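You operate a simulated robot arm through the tools that you are given. There is no shell and no other tool.

You run a simulated robot arm. Do the job below in one go: nothing can be reset, and whatever is moved stays where it is left.

Task
Brush stiffener over the top of the white felt pad.
Fine: cream jar, green brush; seat the pad on the wooden board and leave it there; put brush and lid back. A coat counts when it lies all over at full strength: go over it till it gets no stronger.

It is judged by the outcome, as a careful person would: the job done as asked, and still so three seconds after it is handed in. It fails if anything else is knocked over, pushed out of place, dropped, spilled or broken. A push-on lid holds only when it is set on centred and level and pressed home; a screw cap is set on level and turned clockwise until tight.

Robot
A 6-joint arm with a two-finger parallel gripper, fixed in place. Base frame: the origin is at the foot of the arm, x ahead of it, y to its left, z up; the work surface is at about z = 0.84. Lengths are in m, angles in rad, forces in N, time in s.
With the tool pointing down near the work surface it reaches from about 0.24 to 0.64 m from the base axis. Its first joint turns from -1.152 to 1.152 rad. Payload 2.7 kg.
Tool frame: the origin (TCP) lies between the finger pads and is the grasp point; the fingertips stand 0.023 m ahead of it; z points along the fingers, y is the line along which they close. Largest opening 0.094 m; finger width 0.038, thickness 0.01; the body of the gripper, 0.054 by 0.096 m, starts 0.039 m behind the TCP.
Orientation is that of the tool frame in the base frame, as a unit quaternion [x, y, z, w]. With the fingers straight down and closing along the base's y, the tool's x points along the base's -x, its y along +y and its z along -z.

Tools
- The arm moves only by the tool apply_moves. Its arguments are lists of equal length, an entry for each row: "delta_pos": the shift along the tool's x, y, z in units of 50 mm (1.0 is 50 mm), a list of three; "rotation": the turn, a rotation vector about the tool's x, y, z in units of 8 degrees (1.0 is 8 degrees), a list of three; "hand": the closure, from 0 (fully open) to 1 (shut). In form: {"delta_pos": [[dx, dy, dz], ...], "rotation": [[wx, wy, wz], ...], "hand": [hand, ...]}. A call has 1 to 20 rows; each row shifts and turns the commanded pose from where the row before left it, along the tool's axes as they then stand. A call with a number of a shift or a turn outside -1 to 1 is refused whole. A row lasts 0.2 s, in which the tool goes at most 0.05 m and 0.15 rad; a call with a longer step from one row to the next is refused whole, and so is a gripper value outside its range. Where a pose cannot be reached the arm comes as near as it can. A force on the tool above 40 N (or 10 N above the force at the start of the call, whichever is more), or a blocked arm, ends the call early, and 0.2 s more pass. The fingers move at their own pace (about 0.045 m/s each) and stop on an object; they squeeze with about 44 N. The grip force told is the motor's: it shows also when the fingers shut on nothing. Time passes only in rows, and 0.2 s behind the last, so rows that do not move let the fingers close. The reply holds the time, the measured pose of the TCP, the force on the tool along the base axes, the opening and the grip force, in the units named above and with some noise, with the torque about the TCP (base axes, N m) and any sound that the robot's microphone picked up.
- Cameras (640 x 400 px; columns grow to the right, rows downward): "scene" is fixed at [0.0895, -0.4442, 1.41]; the picture's right is [0.60, -0.80, 0.00], its down [-0.40, -0.31, -0.86] and it looks along [0.69, 0.52, -0.51] (base axes); focal length 338 px, centre (320, 200). "wrist" rides on the gripper at [0.087, 0.016, -0.075] in the tool frame; the picture's right is [-0.18, 0.98, 0.00], its down [-0.58, -0.11, -0.81] and it looks along [-0.79, -0.15, 0.59] (tool axes); focal length 243 px, centre (320, 200). There is no depth. A picture from a camera that has moved, and an enlarged one, comes with that camera's place and axes in the base frame and with its lens.
- capture(camera): a new picture of that camera. The clock stands still meanwhile.
- inspect(camera, box): a new picture of the part [left, top, right, bottom] of that camera's present view, enlarged. The clock stands still meanwhile.
- sign_off(): hands the job in; it is judged then, once.

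Places have to be worked out from the pictures, the camera data and where the tool is seen. Open the gripper and draw the arm clear of the work before you hand the job in, unless the task says otherwise.

The tools are called after "Emit:" by a JSON object that holds its "api" and its "payload". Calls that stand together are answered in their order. apply_moves: Moves the arm, as the interface text tells. Its arguments: {"type":"object","properties":{"delta_pos":{"type":"array"},"rotation":{"type":"array"},"hand":{"type":"array"}},"required":["delta_pos","rotation","hand"]} The other tools are called the same way: capture (camera) takes a picture; inspect (camera, box) takes an enlarged picture of a part of a camera's view; sign_off () hands the job in.

At the start:

```text
t: 0.0
tcp_pos: [0.4182, -0.0415, 1.2449]
ee_rot: [0.0, 1.0, 0.001, 0.001]
ft_force: [0.0, -0.5, -0.1]
torque: [0.01, 0.0, -0.03]
width: 0.0938
grasp_force: 0.2
```

scene: 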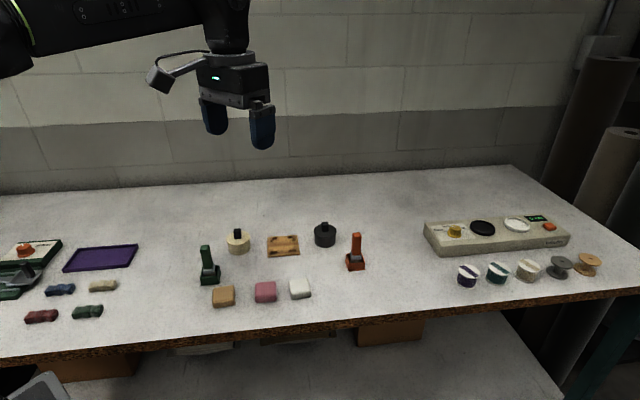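
wrist: 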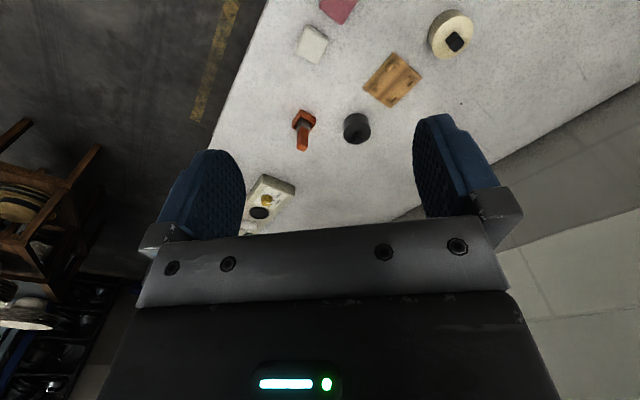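

The overview shows a cream jar, green brush, white pad and wooden board in the middle of the bench. I'll enlarge those parts to see the details before I move.

Emit:
{"api": "inspect", "payload": {"camera": "scene", "box": [180, 210, 400, 320]}}

Emit:
{"api": "inspect", "payload": {"camera": "scene", "box": [400, 190, 620, 300]}}

Emit:
{"api": "inspect", "payload": {"camera": "scene", "box": [0, 220, 180, 340]}}

Emit:
{"api": "inspect", "payload": {"camera": "wrist", "box": [240, 0, 500, 160]}}

```text
2.91 times, centred on (290, 265) of scene
camera zoom: at [0.0895, -0.4442, 1.41], right [0.6, -0.8, 0.0], down [-0.4, -0.31, -0.86], along [0.69, 0.52, -0.51], focal length 984 px, centre (407, 11)
```

zoom: 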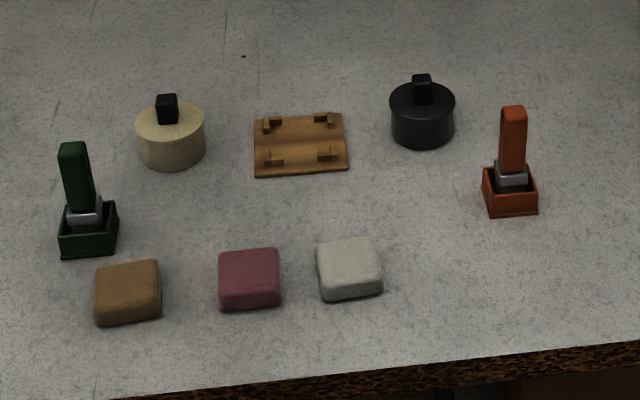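

```text
2.91 times, centred on (510, 245) of scene
camera zoom: at [0.0895, -0.4442, 1.41], right [0.6, -0.8, 0.0], down [-0.4, -0.31, -0.86], along [0.69, 0.52, -0.51], focal length 984 px, centre (-233, 69)
```

zoom: 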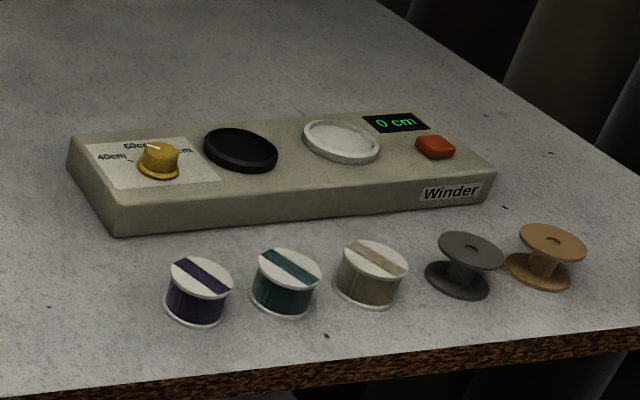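

```text
3.33 times, centred on (90, 280) of scene
camera zoom: at [0.0895, -0.4442, 1.41], right [0.6, -0.8, 0.0], down [-0.4, -0.31, -0.86], along [0.69, 0.52, -0.51], focal length 1128 px, centre (1087, -67)
```

zoom: 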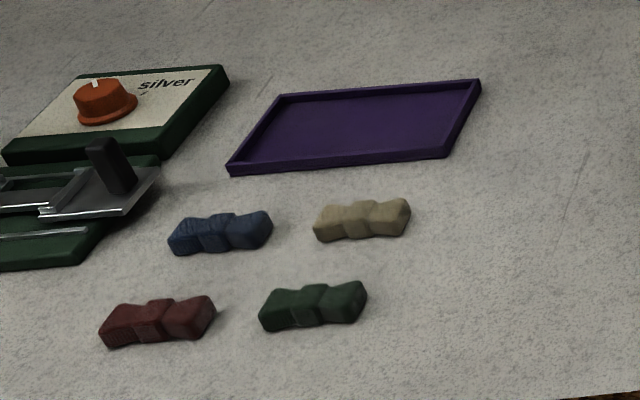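

```text
2.46 times, centred on (370, 80) of wrist
camera zoom: at [0.3293, -0.025, 1.3202], right [0.18, 0.98, 0.0], down [0.58, -0.11, 0.81], along [0.79, -0.15, -0.59], focal length 597 px, centre (197, 495)
```

zoom: 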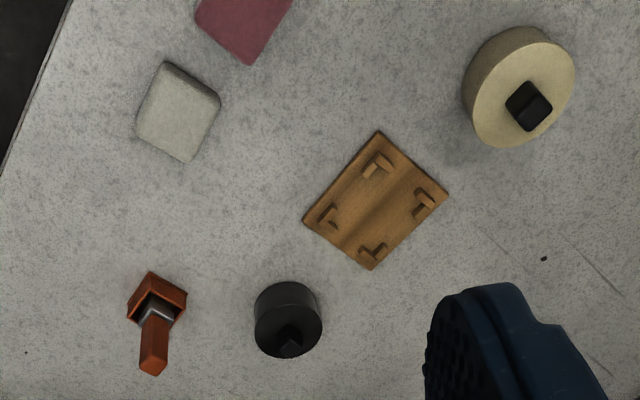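

The white pad sits near (0.50, -0.075), the board near (0.60, 0.065), the cream jar near (0.53, 0.157) and the green brush near (0.41, 0.123). I'll lower the wrist camera toward the pad and board to measure them more exactly.

Emit:
{"api": "apply_moves", "payload": {"delta_pos": [[0, -0.095, 0.75], [0, -0.095, 0.75], [0, -0.095, 0.75], [0, -0.095, 0.75], [0, -0.095, 0.75], [0, -0.095, 0.75], [0, 0, 0]], "rotation": [[0, 0, 0], [0, 0, 0], [0, 0, 0], [0, 0, 0], [0, 0, 0], [0, 0, 0], [0, 0, 0]], "hand": [0, 0, 0, 0, 0, 0, 0]}}

Emit:
{"api": "capture", "payload": {"camera": "wrist"}}

Emit:
{"api": "inspect", "payload": {"camera": "wrist", "box": [220, 0, 440, 220]}}

```text
t: 1.6
tcp_pos: [0.4197, -0.0694, 1.0191]
ee_rot: [-0.001, 1.0, 0.001, 0.001]
ft_force: [0.5, -1.5, -0.1]
torque: [-0.01, 0.01, -0.01]
width: 0.0942
grasp_force: 0.0
```

```text
taken
camera wrist: at [0.3327, -0.0525, 1.0943], right [0.18, 0.98, 0.0], down [0.58, -0.11, 0.81], along [0.79, -0.15, -0.59], focal length 243 px, centre (320, 200)
```

wrist: 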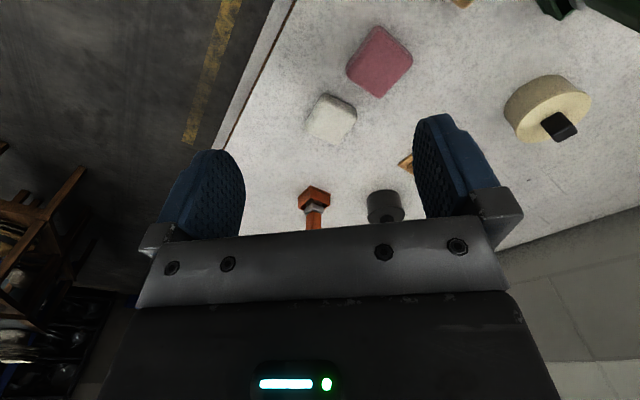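

```text
1.82 times, centred on (330, 110) of wrist
camera zoom: at [0.3327, -0.0525, 1.0943], right [0.18, 0.98, 0.0], down [0.58, -0.11, 0.81], along [0.79, -0.15, -0.59], focal length 441 px, centre (302, 364)
```

zoom: 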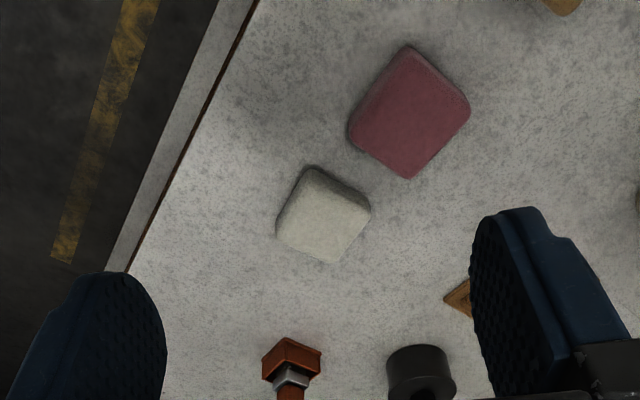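

The pad lies at about 45° to the base axes, near (0.50, -0.075). I'll zoom in on it to get its corners, and look at the board from here as well.

Emit:
{"api": "inspect", "payload": {"camera": "wrist", "box": [290, 80, 370, 160]}}

Emit:
{"api": "inspect", "payload": {"camera": "scene", "box": [280, 270, 320, 310]}}

Emit:
{"api": "inspect", "payload": {"camera": "scene", "box": [260, 225, 310, 265]}}

Emit:
{"api": "inspect", "payload": {"camera": "scene", "box": [190, 215, 270, 290]}}

```text
5.00 times, centred on (330, 120) of wrist
camera zoom: at [0.3327, -0.0525, 1.0943], right [0.18, 0.98, 0.0], down [0.58, -0.11, 0.81], along [0.79, -0.15, -0.59], focal length 1213 px, centre (270, 600)
```

zoom: 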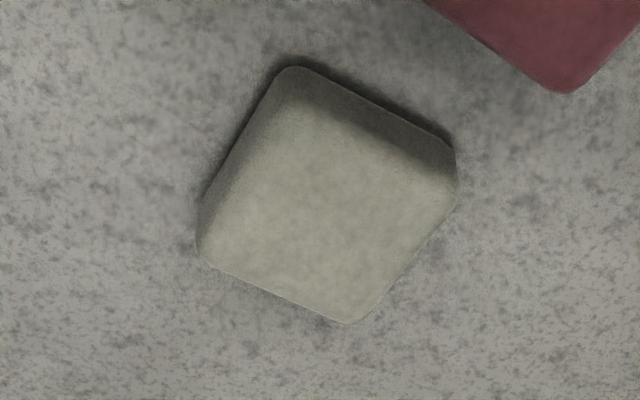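

```text
10.00 times, centred on (300, 290) of scene
camera zoom: at [0.0895, -0.4442, 1.41], right [0.6, -0.8, 0.0], down [-0.4, -0.31, -0.86], along [0.69, 0.52, -0.51], focal length 3382 px, centre (520, -700)
```

zoom: 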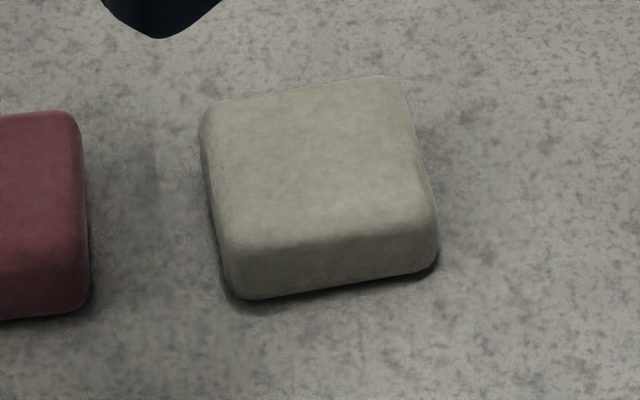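

```text
10.00 times, centred on (285, 245) of scene
camera zoom: at [0.0895, -0.4442, 1.41], right [0.6, -0.8, 0.0], down [-0.4, -0.31, -0.86], along [0.69, 0.52, -0.51], focal length 3382 px, centre (670, -250)
```

zoom: 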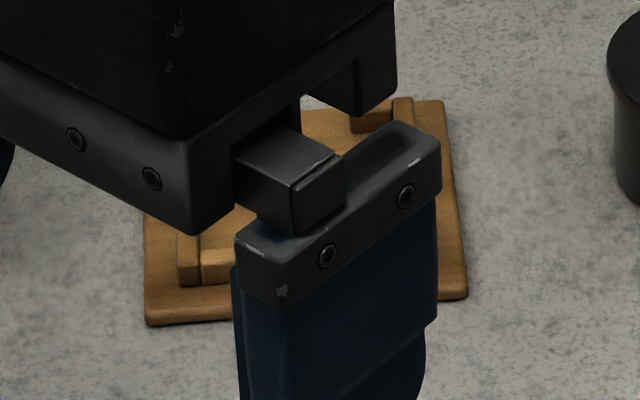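

```text
5.33 times, centred on (230, 252) of scene
camera zoom: at [0.0895, -0.4442, 1.41], right [0.6, -0.8, 0.0], down [-0.4, -0.31, -0.86], along [0.69, 0.52, -0.51], focal length 1804 px, centre (800, -80)
```

zoom: 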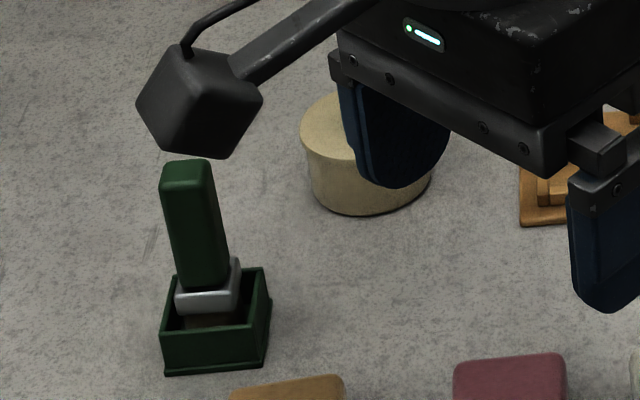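

The pad's centre comes out at about (0.506, -0.074), turned about -37°. The board centre is about (0.603, 0.067) at -45°. I'll move over toward the board and jar for a close look at the stops and the lid.

Emit:
{"api": "apply_moves", "payload": {"delta_pos": [[-0.4, 0.6, 0], [-0.4, 0.6, 0], [-0.4, 0.6, 0], [-0.4, 0.6, 0], [0, 0, 0]], "rotation": [[0, 0, 0], [0, 0, 0], [0, 0, 0], [0, 0, 0], [0, 0, 0]], "hand": [0, 0, 0, 0, 0]}}

Emit:
{"api": "capture", "payload": {"camera": "wrist"}}

Emit:
{"api": "inspect", "payload": {"camera": "wrist", "box": [260, 40, 420, 140]}}

Emit:
{"api": "inspect", "payload": {"camera": "scene", "box": [190, 215, 290, 290]}}

```text
t: 2.8
tcp_pos: [0.5001, 0.0512, 1.0211]
ee_rot: [0.0, 1.0, 0.0, 0.001]
ft_force: [-0.1, 0.1, 0.1]
torque: [0.0, 0.0, 0.02]
width: 0.0939
grasp_force: 0.0
```

```text
taken
camera wrist: at [0.4115, 0.0678, 1.0964], right [0.18, 0.98, 0.0], down [0.58, -0.11, 0.81], along [0.79, -0.15, -0.59], focal length 243 px, centre (320, 200)
```

wrist: 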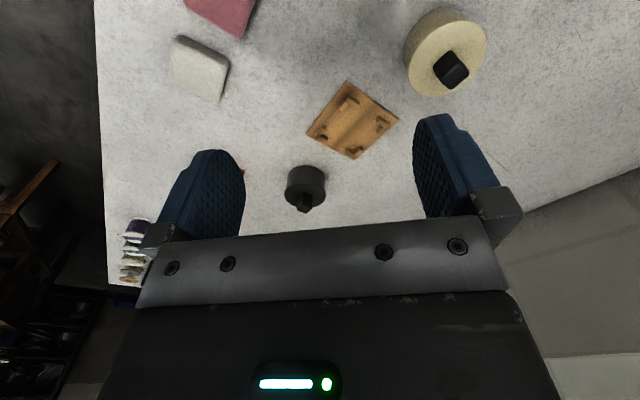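

```text
4.00 times, centred on (340, 90) of wrist
camera zoom: at [0.4115, 0.0678, 1.0964], right [0.18, 0.98, 0.0], down [0.58, -0.11, 0.81], along [0.79, -0.15, -0.59], focal length 970 px, centre (240, 640)
```

zoom: 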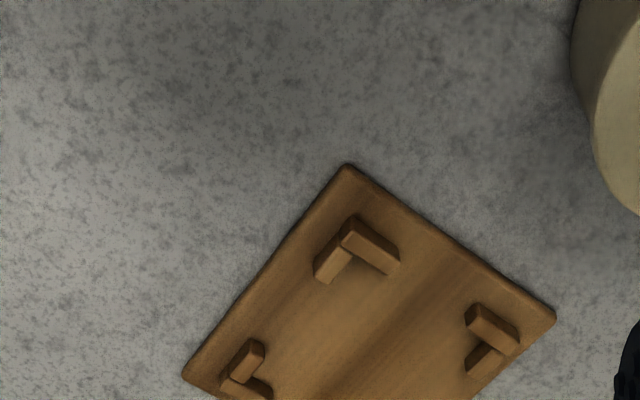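

```text
5.33 times, centred on (240, 252) of scene
camera zoom: at [0.0895, -0.4442, 1.41], right [0.6, -0.8, 0.0], down [-0.4, -0.31, -0.86], along [0.69, 0.52, -0.51], focal length 1804 px, centre (747, -80)
```

zoom: 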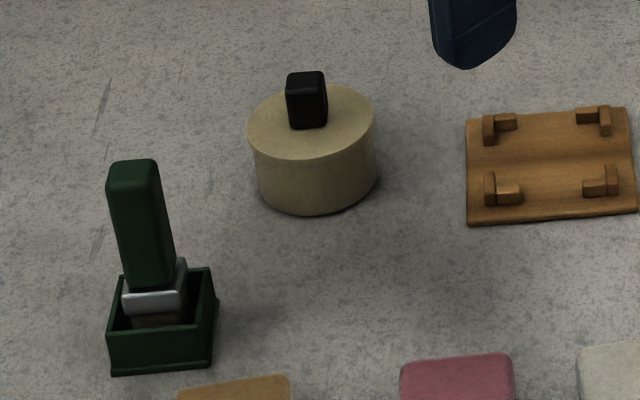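

The board has four L-shaped corner stops, and the jar lid has a square black knob. I'll zoom further into the board and the jar from both cameras.

Emit:
{"api": "inspect", "payload": {"camera": "scene", "box": [260, 230, 308, 260]}}

Emit:
{"api": "inspect", "payload": {"camera": "wrist", "box": [296, 75, 408, 165]}}

Emit:
{"api": "inspect", "payload": {"camera": "scene", "box": [220, 222, 268, 260]}}

Emit:
{"api": "inspect", "payload": {"camera": "wrist", "box": [395, 0, 495, 105]}}

Emit:
{"api": "inspect", "payload": {"camera": "scene", "box": [190, 235, 246, 290]}}

```text
13.33 times, centred on (284, 245) of scene
camera zoom: at [0.0895, -0.4442, 1.41], right [0.6, -0.8, 0.0], down [-0.4, -0.31, -0.86], along [0.69, 0.52, -0.51], focal length 4510 px, centre (800, -400)
```

zoom: 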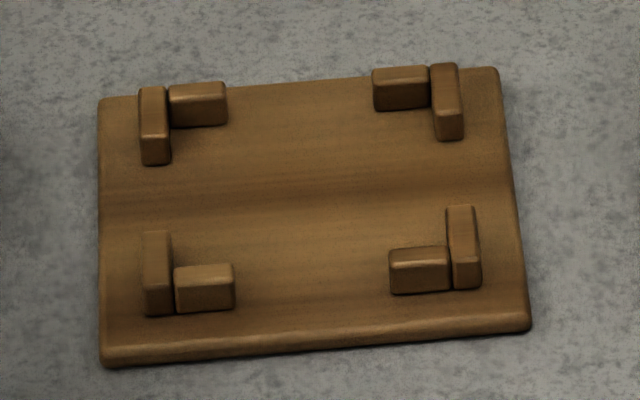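

```text
4.44 times, centred on (352, 120) of wrist
camera zoom: at [0.4115, 0.0678, 1.0964], right [0.18, 0.98, 0.0], down [0.58, -0.11, 0.81], along [0.79, -0.15, -0.59], focal length 1078 px, centre (178, 556)
```

zoom: 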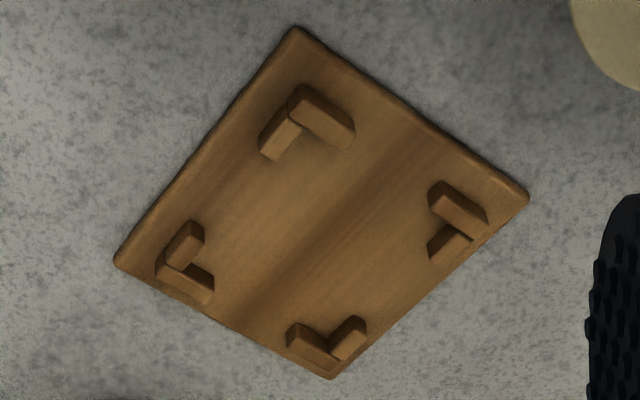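

```text
10.53 times, centred on (244, 241) of scene
camera zoom: at [0.0895, -0.4442, 1.41], right [0.6, -0.8, 0.0], down [-0.4, -0.31, -0.86], along [0.69, 0.52, -0.51], focal length 3560 px, centre (1120, -232)
```

zoom: 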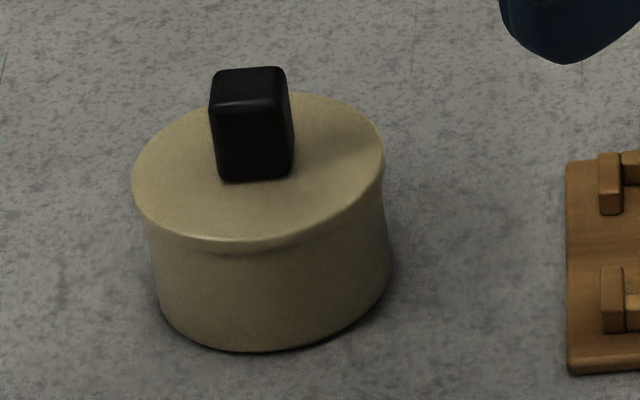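

```text
3.81 times, centred on (445, 52) of wrist
camera zoom: at [0.4115, 0.0678, 1.0964], right [0.18, 0.98, 0.0], down [0.58, -0.11, 0.81], along [0.79, -0.15, -0.59], focal length 924 px, centre (-156, 762)
```

zoom: 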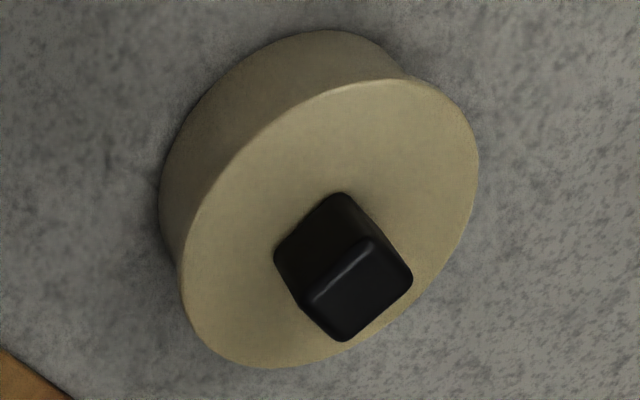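

```text
7.27 times, centred on (218, 262) of scene
camera zoom: at [0.0895, -0.4442, 1.41], right [0.6, -0.8, 0.0], down [-0.4, -0.31, -0.86], along [0.69, 0.52, -0.51], focal length 2460 px, centre (1062, -254)
```

zoom: 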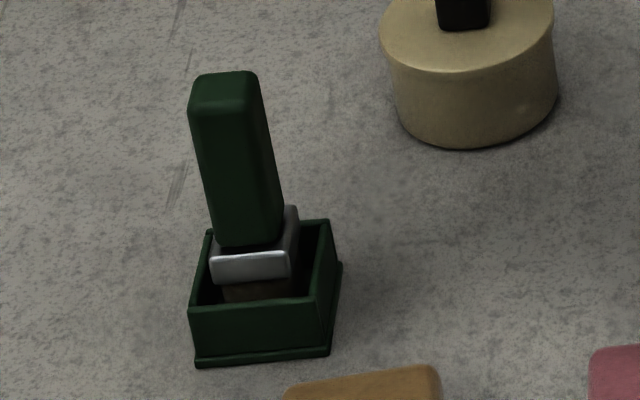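

The refined estimates agree between the cameras. The board pocket centre is about (0.6045, 0.070) at -46° and about 54 mm wide. The pad is at about (0.508, -0.072), at -39°, about 48 mm wide. I'll move above the pad and yaw the tool so the fingers close across its free sides.

Emit:
{"api": "apply_moves", "payload": {"delta_pos": [[-0.04, -0.615, 0.2], [-0.04, -0.615, 0.2], [-0.04, -0.615, 0.2], [-0.04, -0.615, 0.2], [0, 0, 0], [0, 0, 0], [0, 0, 0], [0, 0, 0], [0, 0, 0], [0, 0, 0]], "rotation": [[0, 0, 0], [0, 0, 0], [0, 0, 0], [0, 0, 0], [0, 0, 0.975], [0, 0, 0.975], [0, 0, 0.975], [0, 0, 0.975], [0, 0, 0.975], [0, 0, 0]], "hand": [0, 0, 0, 0, 0, 0, 0, 0, 0, 0]}}

Emit:
{"api": "capture", "payload": {"camera": "wrist"}}

Emit:
{"api": "capture", "payload": {"camera": "scene"}}

```text
t: 5.0
tcp_pos: [0.5078, -0.0735, 0.979]
ee_rot: [0.334, 0.942, 0.002, 0.001]
ft_force: [-0.8, 0.3, -1.2]
torque: [0.02, -0.03, 0.01]
width: 0.094
grasp_force: 0.1
```

```text
taken
camera wrist: at [0.448, -0.0052, 1.0557], right [0.76, 0.65, 0.0], down [0.38, -0.45, 0.81], along [0.52, -0.61, -0.59], focal length 243 px, centre (320, 200)
```

wrist: 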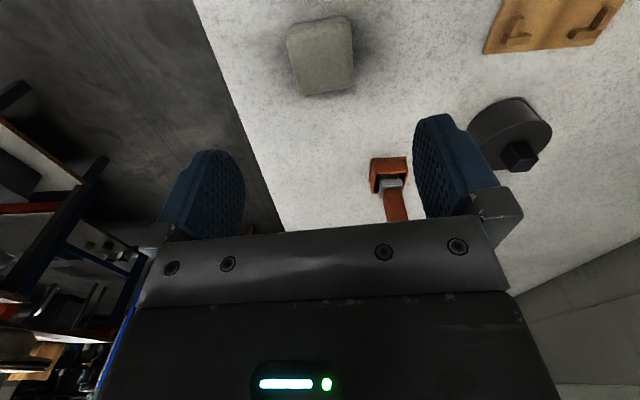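

```text
taken
```

scene: 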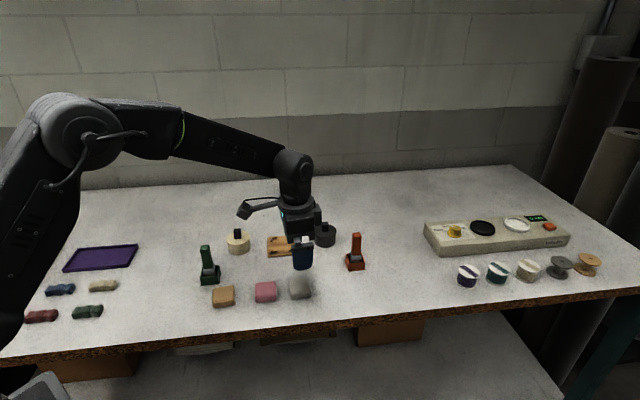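

The pad is nearly centred between the fingers. I'll zoom in to check the centring and the yaw.

Emit:
{"api": "inspect", "payload": {"camera": "wrist", "box": [270, 5, 370, 105]}}

```text
4.00 times, centred on (320, 55) of wrist
camera zoom: at [0.448, -0.0052, 1.0557], right [0.76, 0.65, 0.0], down [0.38, -0.45, 0.81], along [0.52, -0.61, -0.59], focal length 970 px, centre (320, 780)
```

zoom: 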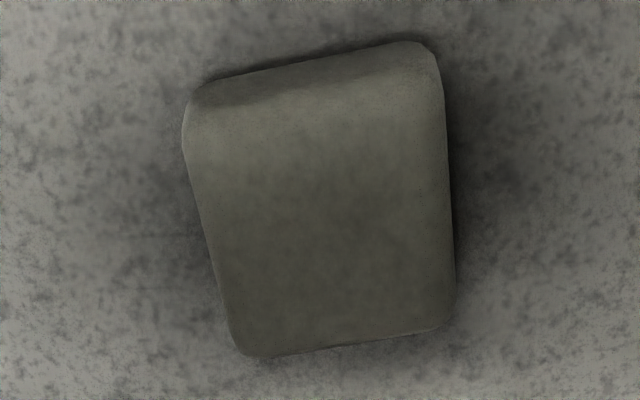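

The pad is centred under the TCP to about 1 mm and parallel with the fingers. I'll descend to TCP z of about 0.873 so the tips grip the upper half of the pad, then check before closing.

Emit:
{"api": "apply_moves", "payload": {"delta_pos": [[-0.02, 0.02, 0.6], [0, 0, 0.6], [0, 0, 0.6], [0, 0, 0.3], [0, 0, 0]], "rotation": [[0, 0, 0], [0, 0, 0], [0, 0, 0], [0, 0, 0], [0, 0, 0]], "hand": [0, 0, 0, 0, 0]}}

Emit:
{"api": "capture", "payload": {"camera": "wrist"}}

Emit:
{"api": "inspect", "payload": {"camera": "scene", "box": [270, 250, 330, 310]}}

```text
t: 6.2
tcp_pos: [0.5089, -0.0727, 0.8736]
ee_rot: [0.333, 0.943, 0.002, 0.001]
ft_force: [-0.5, -0.1, 0.2]
torque: [-0.01, 0.01, 0.01]
width: 0.0939
grasp_force: 0.1
```

```text
taken
camera wrist: at [0.449, -0.0048, 0.9489], right [0.76, 0.65, 0.0], down [0.38, -0.45, 0.81], along [0.52, -0.61, -0.59], focal length 243 px, centre (320, 200)
```

wrist: 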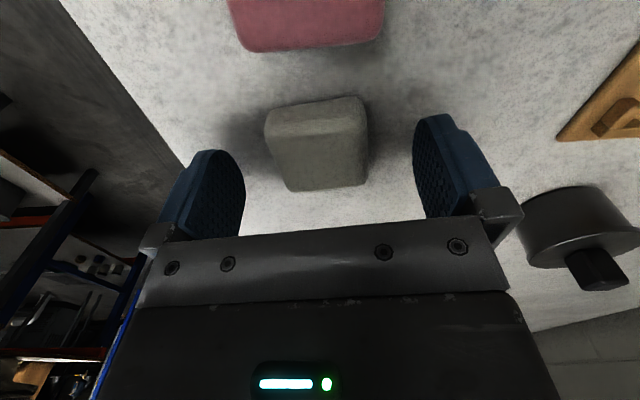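

```text
6.67 times, centred on (300, 280) of scene
camera zoom: at [0.0895, -0.4442, 1.41], right [0.6, -0.8, 0.0], down [-0.4, -0.31, -0.86], along [0.69, 0.52, -0.51], focal length 2255 px, centre (453, -333)
```

zoom: 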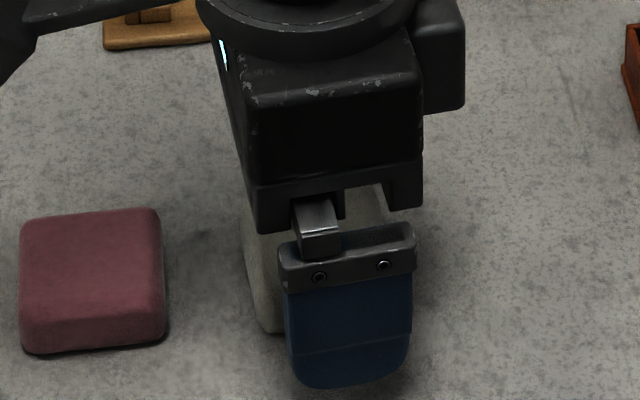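

The pad sits squarely between the open fingers. I'll close on it and read the opening and force.

Emit:
{"api": "apply_moves", "payload": {"delta_pos": [[0, 0, 0], [0, 0, 0], [0, 0, 0], [0, 0, 0], [0, 0, 0], [0, 0, 0]], "rotation": [[0, 0, 0], [0, 0, 0], [0, 0, 0], [0, 0, 0], [0, 0, 0], [0, 0, 0]], "hand": [1, 1, 1, 1, 1, 1]}}

Emit:
{"api": "capture", "payload": {"camera": "wrist"}}

```text
t: 7.6
tcp_pos: [0.5091, -0.0723, 0.8747]
ee_rot: [0.333, 0.943, 0.002, 0.0]
ft_force: [0.1, -0.7, -0.1]
torque: [0.03, -0.01, 0.01]
width: 0.0464
grasp_force: 43.5
```

```text
taken
camera wrist: at [0.4491, -0.0047, 0.9493], right [0.76, 0.65, 0.0], down [0.38, -0.45, 0.81], along [0.53, -0.61, -0.59], focal length 243 px, centre (320, 200)
```

wrist: 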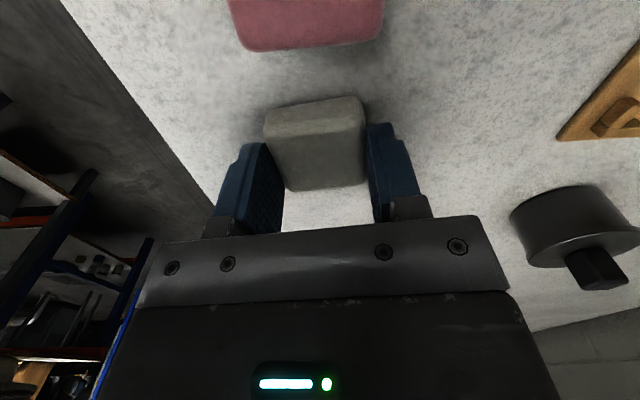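

The grip is at 46.4 mm with 43 N, so the pad is held. I'll lift it and check how it sits in the fingers.

Emit:
{"api": "apply_moves", "payload": {"delta_pos": [[0, 0, -0.3], [0, 0, -0.6], [0, 0, -0.6], [0, 0, 0]], "rotation": [[0, 0, 0], [0, 0, 0], [0, 0, 0], [0, 0, 0]], "hand": [1, 1, 1, 1]}}

Emit:
{"api": "inspect", "payload": {"camera": "wrist", "box": [200, 70, 440, 240]}}

Emit:
{"api": "inspect", "payload": {"camera": "scene", "box": [260, 230, 350, 300]}}

```text
t: 8.6
tcp_pos: [0.5074, -0.0738, 0.9488]
ee_rot: [0.334, 0.943, 0.002, 0.0]
ft_force: [0.0, -0.6, -0.3]
torque: [-0.01, 0.0, -0.02]
width: 0.0465
grasp_force: 44.2
```

```text
2.35 times, centred on (320, 155) of wrist
camera zoom: at [0.4481, -0.0062, 1.0237], right [0.76, 0.65, 0.0], down [0.38, -0.45, 0.81], along [0.52, -0.61, -0.59], focal length 571 px, centre (320, 306)
```

zoom: 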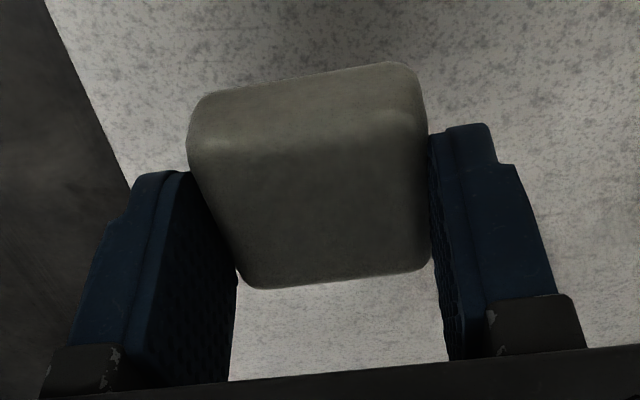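

```text
5.71 times, centred on (305, 265) of scene
camera zoom: at [0.0895, -0.4442, 1.41], right [0.6, -0.8, 0.0], down [-0.4, -0.31, -0.86], along [0.69, 0.52, -0.51], focal length 1933 px, centre (406, -171)
```

zoom: 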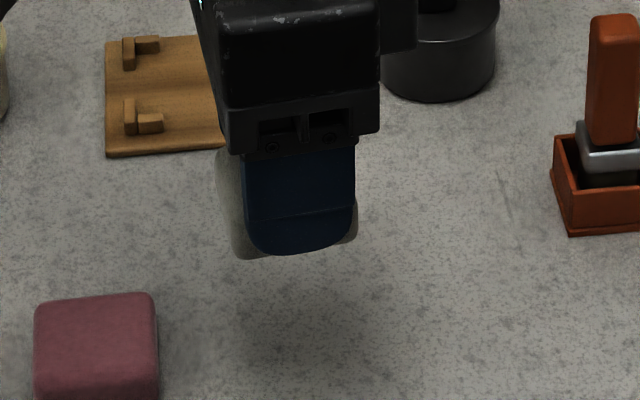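

The pad is held evenly, with about 9 mm showing below the fingertips. I'll carry it over the board, centre about (0.605, 0.0705), and turn to -45°.

Emit:
{"api": "apply_moves", "payload": {"delta_pos": [[0.06, 0.691, 0], [0.06, 0.691, 0], [0.06, 0.691, 0], [0.06, 0.691, 0], [0.06, 0.691, 0], [0, 0, 0], [0, 0, 0]], "rotation": [[0, 0, 0], [0, 0, 0], [0, 0, 0], [0, 0, 0], [0, 0, 0], [0, 0, 0.75], [0, 0, 0]], "hand": [1, 1, 1, 1, 1, 1, 1]}}

Emit:
{"api": "capture", "payload": {"camera": "wrist"}}

Emit:
{"api": "inspect", "payload": {"camera": "scene", "box": [230, 190, 340, 270]}}

```text
t: 10.2
tcp_pos: [0.6033, 0.0702, 0.9512]
ee_rot: [0.383, 0.924, 0.001, 0.001]
ft_force: [-0.4, -0.5, -0.4]
torque: [0.01, -0.02, 0.0]
width: 0.0467
grasp_force: 44.1
```

```text
taken
camera wrist: at [0.5521, 0.1425, 1.0265], right [0.82, 0.57, 0.0], down [0.33, -0.49, 0.81], along [0.46, -0.66, -0.59], focal length 243 px, centre (320, 200)
```

wrist: 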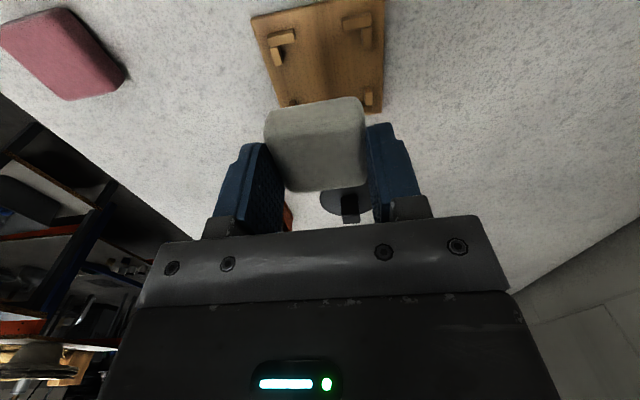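

```text
5.00 times, centred on (285, 230) of scene
camera zoom: at [0.0895, -0.4442, 1.41], right [0.6, -0.8, 0.0], down [-0.4, -0.31, -0.86], along [0.69, 0.52, -0.51], focal length 1691 px, centre (495, 50)
```

zoom: 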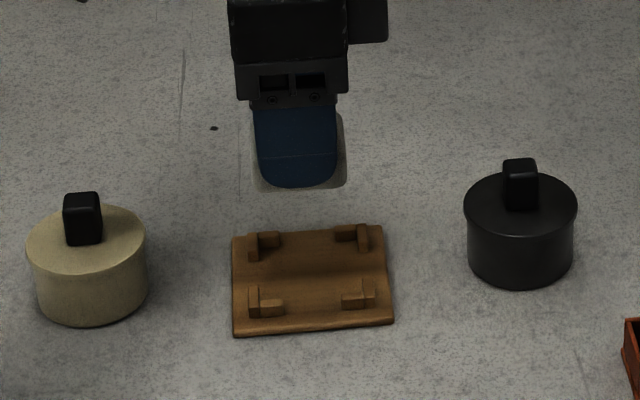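

The pad is over the board. I'll zoom the wrist view to measure the board edges relative to the tool.

Emit:
{"api": "inspect", "payload": {"camera": "wrist", "box": [230, 0, 410, 120]}}

```text
3.33 times, centred on (320, 60) of wrist
camera zoom: at [0.5521, 0.1425, 1.0265], right [0.82, 0.57, 0.0], down [0.33, -0.49, 0.81], along [0.46, -0.66, -0.59], focal length 809 px, centre (320, 667)
```

zoom: 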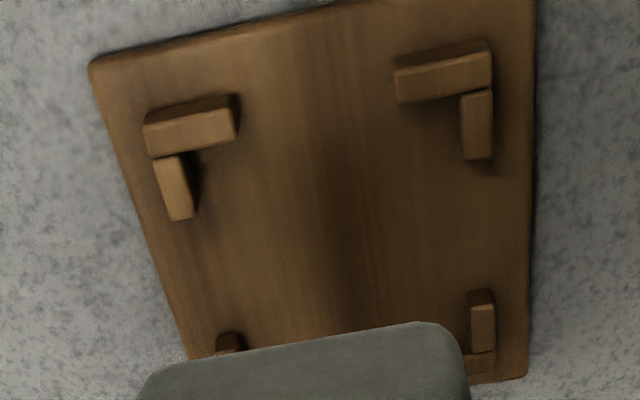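

Measured in the tool frame, the board centre is offset by about (-1.5, +3.7) mm, and the yaw matches within a degree. I'll correct for that and lower to just above the stops, then look again.

Emit:
{"api": "apply_moves", "payload": {"delta_pos": [[-0.03, 0.074, 0], [0, 0, 0.4], [0, 0, 0.4], [0, 0, 0.36], [0, 0, 0]], "rotation": [[0, 0, 0], [0, 0, 0], [0, 0, 0], [0, 0, 0], [0, 0, 0]], "hand": [1, 1, 1, 1, 1]}}

Emit:
{"api": "inspect", "payload": {"camera": "wrist", "box": [200, 20, 440, 200]}}

Emit:
{"api": "inspect", "payload": {"camera": "scene", "box": [255, 215, 315, 265]}}

```text
t: 11.4
tcp_pos: [0.6087, 0.0723, 0.8921]
ee_rot: [0.382, 0.924, 0.001, 0.0]
ft_force: [0.5, -0.4, 0.2]
torque: [0.01, 0.01, 0.0]
width: 0.0465
grasp_force: 44.1
```

```text
2.22 times, centred on (320, 110) of wrist
camera zoom: at [0.5558, 0.1457, 0.9677], right [0.82, 0.57, 0.0], down [0.33, -0.49, 0.81], along [0.46, -0.66, -0.59], focal length 539 px, centre (320, 400)
```

zoom: 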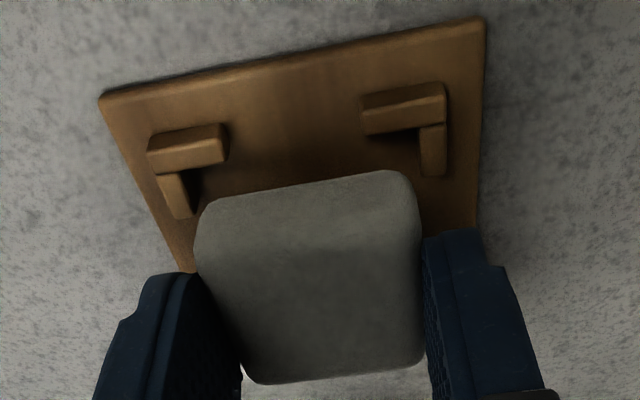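

```text
8.00 times, centred on (285, 240) of scene
camera zoom: at [0.0895, -0.4442, 1.41], right [0.6, -0.8, 0.0], down [-0.4, -0.31, -0.86], along [0.69, 0.52, -0.51], focal length 2706 px, centre (600, -120)
```

zoom: 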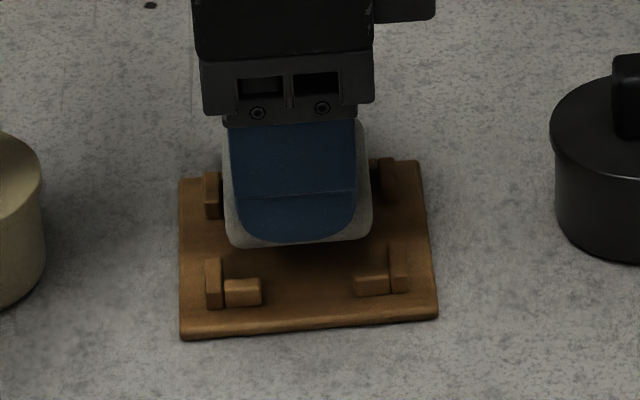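

The pocket and pad line up within about 1 mm in both views. I'll lower slowly by about 11 mm to seat the pad and watch the force.

Emit:
{"api": "apply_moves", "payload": {"delta_pos": [[0.01, 0, 0.06], [0, 0, 0.06], [0, 0, 0.05], [0, 0, 0.04], [0, 0, 0]], "rotation": [[0, 0, 0], [0, 0, 0], [0, 0, 0], [0, 0, 0], [0, 0, 0]], "hand": [1, 1, 1, 1, 1]}}

Emit:
{"api": "inspect", "payload": {"camera": "wrist", "box": [200, 20, 440, 200]}}

Emit:
{"api": "inspect", "payload": {"camera": "scene", "box": [255, 215, 315, 265]}}

```text
t: 12.6
tcp_pos: [0.6076, 0.0746, 0.8827]
ee_rot: [0.382, 0.924, 0.002, 0.001]
ft_force: [-0.6, 0.7, -0.7]
torque: [-0.01, 0.03, 0.01]
width: 0.0465
grasp_force: 44.0
```

```text
2.22 times, centred on (320, 110) of wrist
camera zoom: at [0.5562, 0.1468, 0.9578], right [0.82, 0.57, 0.0], down [0.33, -0.49, 0.81], along [0.46, -0.66, -0.59], focal length 539 px, centre (320, 400)
```

zoom: 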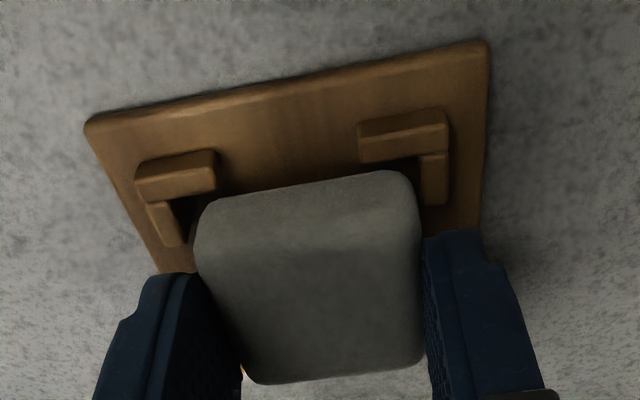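

```text
8.00 times, centred on (285, 240) of scene
camera zoom: at [0.0895, -0.4442, 1.41], right [0.6, -0.8, 0.0], down [-0.4, -0.31, -0.86], along [0.69, 0.52, -0.51], focal length 2706 px, centre (600, -120)
```

zoom: 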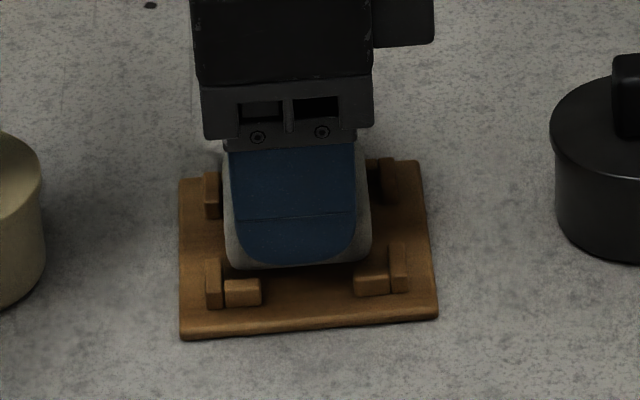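

There's no contact force yet and the pad bottom sits about 2–3 mm above the board. I'll nudge it about 1 mm to balance the clearances, then lower gently until it touches.

Emit:
{"api": "apply_moves", "payload": {"delta_pos": [[0.02, -0.03, 0], [0, 0, 0.03], [0, 0, 0.03], [0, 0, 0]], "rotation": [[0, 0, 0], [0, 0, 0], [0, 0, 0], [0, 0, 0]], "hand": [1, 1, 1, 1]}}

Emit:
{"api": "inspect", "payload": {"camera": "wrist", "box": [200, 20, 440, 200]}}

Emit:
{"api": "inspect", "payload": {"camera": "scene", "box": [265, 225, 310, 260]}}

```text
t: 13.6
tcp_pos: [0.6072, 0.0732, 0.8798]
ee_rot: [0.382, 0.924, 0.001, 0.001]
ft_force: [0.0, -1.2, -0.8]
torque: [0.02, -0.02, 0.03]
width: 0.0465
grasp_force: 44.2
```

```text
2.22 times, centred on (320, 110) of wrist
camera zoom: at [0.5548, 0.1459, 0.9545], right [0.82, 0.57, 0.0], down [0.33, -0.49, 0.81], along [0.46, -0.66, -0.59], focal length 539 px, centre (320, 400)
```

zoom: 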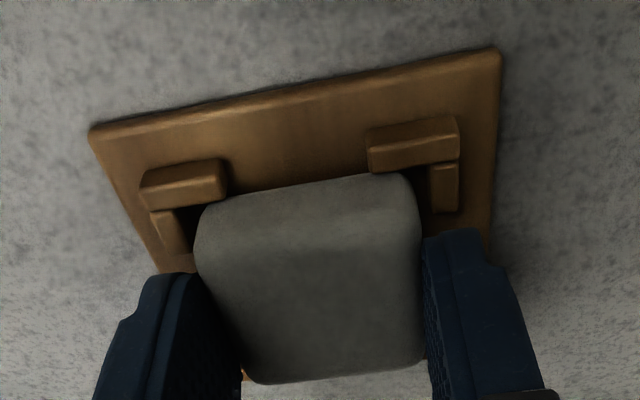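

```text
11.43 times, centred on (288, 242) of scene
camera zoom: at [0.0895, -0.4442, 1.41], right [0.6, -0.8, 0.0], down [-0.4, -0.31, -0.86], along [0.69, 0.52, -0.51], focal length 3866 px, centre (691, -286)
```

zoom: 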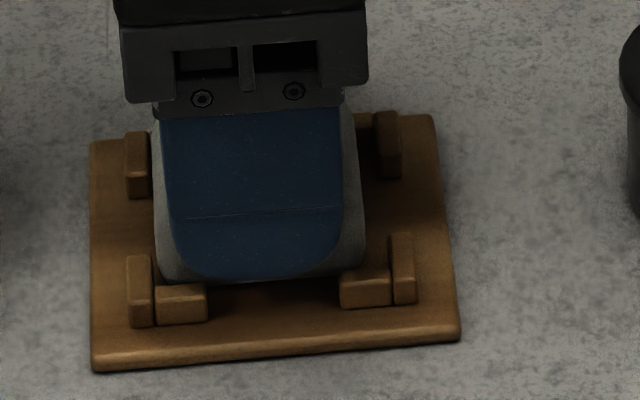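

Comparing pad and stops in the same image, the pad is already down between the stops, about 1–2 mm off toward the camera side. I'll shift it back slightly, settle the last 1–2 mm, and then release.

Emit:
{"api": "apply_moves", "payload": {"delta_pos": [[-0.026, 0, 0], [0, 0, 0.03], [0, 0, 0]], "rotation": [[0, 0, 0], [0, 0, 0], [0, 0, 0]], "hand": [1, 1, 1]}}

Emit:
{"api": "inspect", "payload": {"camera": "scene", "box": [265, 225, 310, 260]}}

```text
t: 14.4
tcp_pos: [0.6079, 0.0726, 0.8788]
ee_rot: [0.382, 0.924, 0.001, 0.001]
ft_force: [-2.6, 1.0, 7.5]
torque: [-0.03, 0.18, -0.02]
width: 0.0466
grasp_force: 43.3
```

```text
11.43 times, centred on (288, 242) of scene
camera zoom: at [0.0893, -0.4442, 1.41], right [0.6, -0.8, 0.0], down [-0.4, -0.31, -0.86], along [0.69, 0.52, -0.51], focal length 3866 px, centre (691, -286)
```

zoom: 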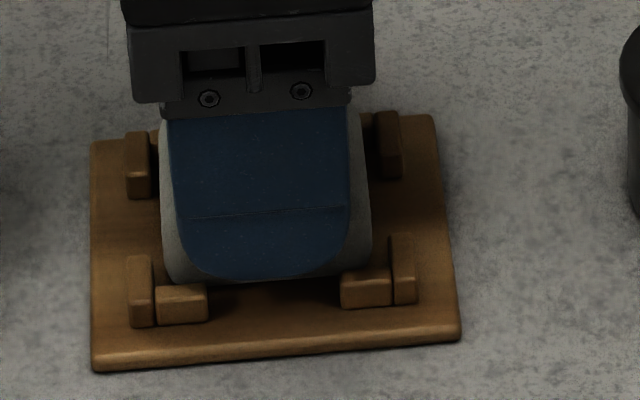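

I see a light contact of 7.5 N. I'll look closely at whether the front edge is inside the stops or riding on them before I release.

Emit:
{"api": "inspect", "payload": {"camera": "scene", "box": [274, 243, 298, 258]}}

Emit:
{"api": "inspect", "payload": {"camera": "wrist", "box": [240, 70, 400, 170]}}

```text
16.00 times, centred on (286, 250) of scene
camera zoom: at [0.0893, -0.4442, 1.41], right [0.6, -0.8, 0.0], down [-0.4, -0.31, -0.86], along [0.69, 0.52, -0.51], focal length 5412 px, centre (864, -608)
```

zoom: 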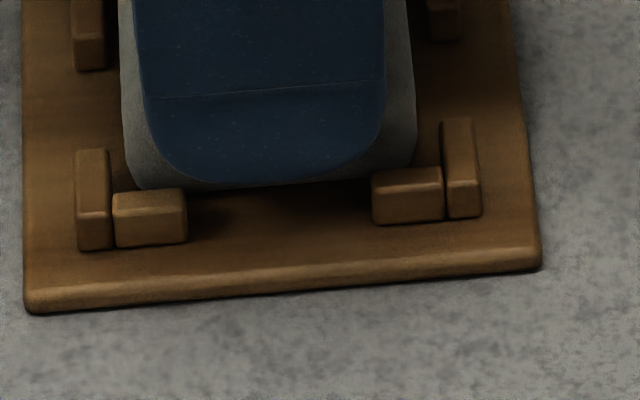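

```text
4.00 times, centred on (320, 120) of wrist
camera zoom: at [0.556, 0.1451, 0.9542], right [0.82, 0.57, 0.0], down [0.33, -0.49, 0.81], along [0.46, -0.66, -0.59], focal length 970 px, centre (320, 520)
```

zoom: 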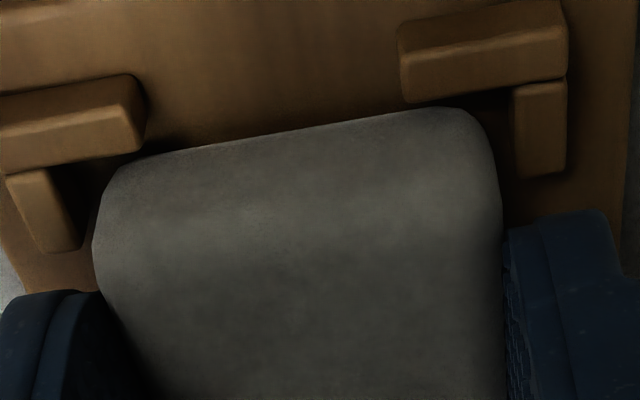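

The pad's lower edge appears to sit behind the stop bars, and the contact height matches the board top. I'll open the fingers a little and check how the pad settled.

Emit:
{"api": "apply_moves", "payload": {"delta_pos": [[0, 0, 0], [0, 0, 0], [0, 0, 0], [0, 0, -0.4], [0, 0, -0.8], [0, 0, -0.8], [0, 0, 0]], "rotation": [[0, 0, 0], [0, 0, 0], [0, 0, 0], [0, 0, 0], [0, 0, 0], [0, 0, 0], [0, 0, 0]], "hand": [0.3, 0.3, 0.3, 0.3, 0.3, 0.3, 0.3]}}

Emit:
{"api": "inspect", "payload": {"camera": "scene", "box": [260, 225, 308, 260]}}

Emit:
{"api": "inspect", "payload": {"camera": "wrist", "box": [230, 0, 410, 120]}}

```text
t: 16.0
tcp_pos: [0.6067, 0.0713, 0.9768]
ee_rot: [0.382, 0.924, 0.002, 0.001]
ft_force: [-0.5, -0.7, -0.6]
torque: [0.01, 0.01, 0.04]
width: 0.0655
grasp_force: 0.0
```

```text
11.43 times, centred on (284, 242) of scene
camera zoom: at [0.0895, -0.4442, 1.41], right [0.6, -0.8, 0.0], down [-0.4, -0.31, -0.86], along [0.69, 0.52, -0.51], focal length 3866 px, centre (731, -286)
```

zoom: 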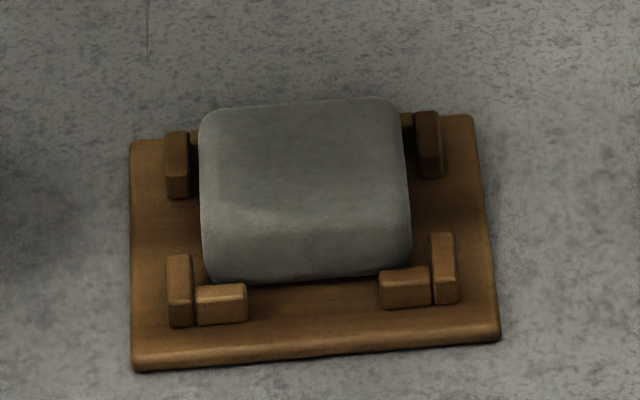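

```text
3.33 times, centred on (320, 60) of wrist
camera zoom: at [0.555, 0.1446, 1.0517], right [0.82, 0.57, 0.0], down [0.33, -0.49, 0.81], along [0.46, -0.66, -0.59], focal length 809 px, centre (320, 667)
```

zoom: 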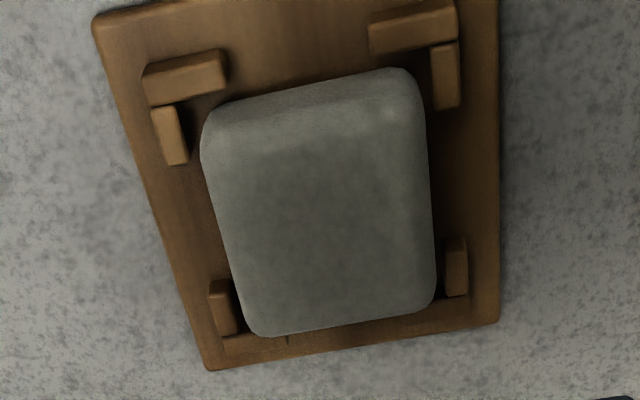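

The pad lies inside all four stops and looks level, with gaps on each side. I'll close the fingers and press lightly on its top to confirm that it's fully down.

Emit:
{"api": "apply_moves", "payload": {"delta_pos": [[0, 0, 0], [0, 0, 0], [0, 0, 0], [0, 0, 0.5], [0, 0, 0.5], [0, 0, 0.5], [0, 0, 0.16], [0, 0, 0.04], [0, 0, 0]], "rotation": [[0, 0, 0], [0, 0, 0], [0, 0, 0], [0, 0, 0], [0, 0, 0], [0, 0, 0], [0, 0, 0], [0, 0, 0], [0, 0, 0]], "hand": [1, 1, 1, 1, 1, 1, 1, 1, 1]}}

```text
t: 18.0
tcp_pos: [0.6071, 0.0713, 0.8933]
ee_rot: [0.382, 0.924, 0.002, 0.0]
ft_force: [-0.7, -0.4, -0.6]
torque: [-0.01, 0.01, 0.01]
width: 0.0
grasp_force: 42.6
```

No contact yet at TCP 0.893. I'll carry on down in small steps.

Emit:
{"api": "apply_moves", "payload": {"delta_pos": [[0, 0, 0.04], [0, 0, 0.04], [0, 0, 0.03], [0, 0, 0]], "rotation": [[0, 0, 0], [0, 0, 0], [0, 0, 0], [0, 0, 0]], "hand": [1, 1, 1, 1]}}

Emit:
{"api": "inspect", "payload": {"camera": "scene", "box": [260, 225, 308, 260]}}

```text
t: 19.0
tcp_pos: [0.606, 0.0718, 0.8909]
ee_rot: [0.382, 0.924, 0.002, 0.003]
ft_force: [-3.8, -1.0, 16.0]
torque: [0.05, 0.15, -0.02]
width: 0.0
grasp_force: 42.3
```

```text
11.43 times, centred on (284, 242) of scene
camera zoom: at [0.0891, -0.4442, 1.41], right [0.6, -0.8, 0.0], down [-0.4, -0.31, -0.86], along [0.69, 0.52, -0.51], focal length 3866 px, centre (731, -286)
```

zoom: 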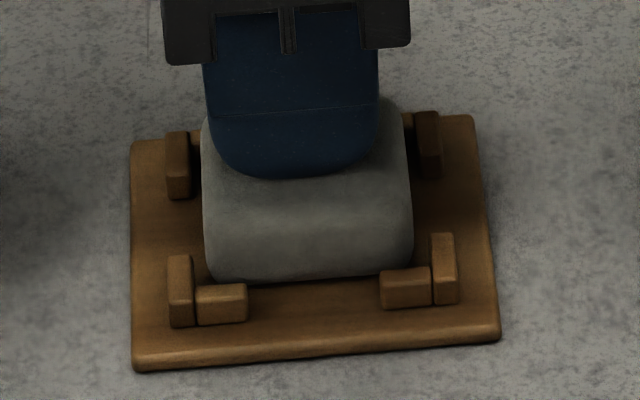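

I felt contact at a tip height of about 0.868, slightly higher than I expected. I'll lift away and inspect closely whether the pad is riding on any stop.

Emit:
{"api": "apply_moves", "payload": {"delta_pos": [[0, 0, -0.4], [0, 0, -0.8], [0, 0, -0.8], [0.5, 0, -0.6], [0.5, 0, 0], [0, 0, 0]], "rotation": [[0, 0, 0], [0, 0, 0], [0, 0, 0], [0, 0, 0], [0, 0, 0], [0, 0, 0]], "hand": [1, 1, 1, 1, 1, 1]}}

Emit:
{"api": "inspect", "payload": {"camera": "scene", "box": [268, 240, 304, 262]}}

Emit:
{"api": "inspect", "payload": {"camera": "wrist", "box": [250, 20, 410, 150]}}

Emit:
{"api": "capture", "payload": {"camera": "wrist"}}

```text
t: 20.4
tcp_pos: [0.5713, 0.1062, 1.0203]
ee_rot: [0.382, 0.924, 0.002, 0.001]
ft_force: [0.2, 0.1, 1.3]
torque: [0.0, 0.02, 0.04]
width: 0.0003
grasp_force: 41.9
```

```text
16.00 times, centred on (286, 251) of scene
camera zoom: at [0.0895, -0.4442, 1.41], right [0.6, -0.8, 0.0], down [-0.4, -0.31, -0.86], along [0.69, 0.52, -0.51], focal length 5412 px, centre (864, -616)
```

zoom: 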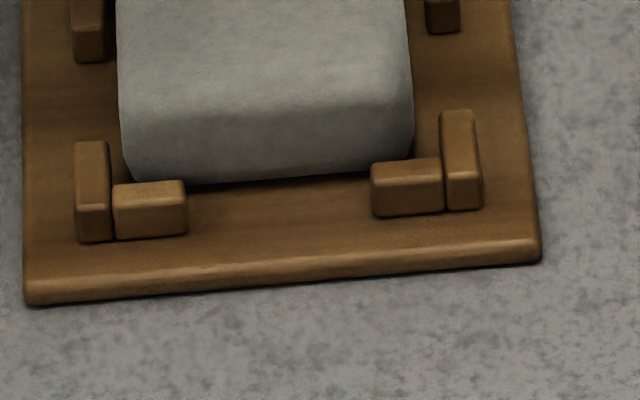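

```text
3.08 times, centred on (330, 85) of wrist
camera zoom: at [0.5199, 0.1793, 1.0957], right [0.82, 0.57, 0.0], down [0.33, -0.49, 0.81], along [0.46, -0.66, -0.59], focal length 746 px, centre (289, 554)
```

zoom: 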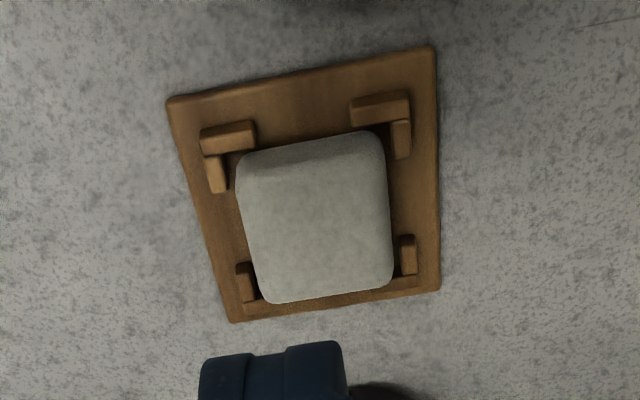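

```text
taken
camera wrist: at [0.5199, 0.1793, 1.0957], right [0.82, 0.57, 0.0], down [0.33, -0.49, 0.81], along [0.46, -0.66, -0.59], focal length 243 px, centre (320, 200)
```

wrist: 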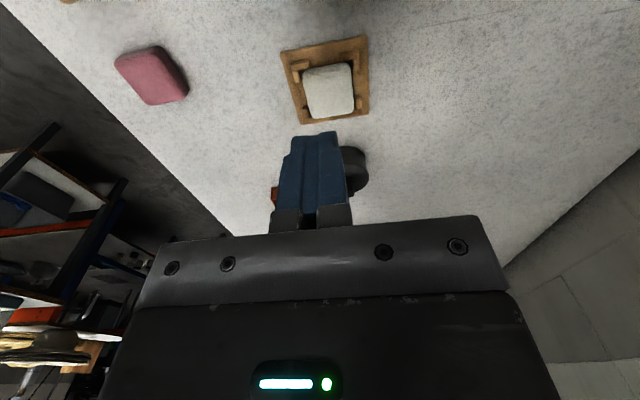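

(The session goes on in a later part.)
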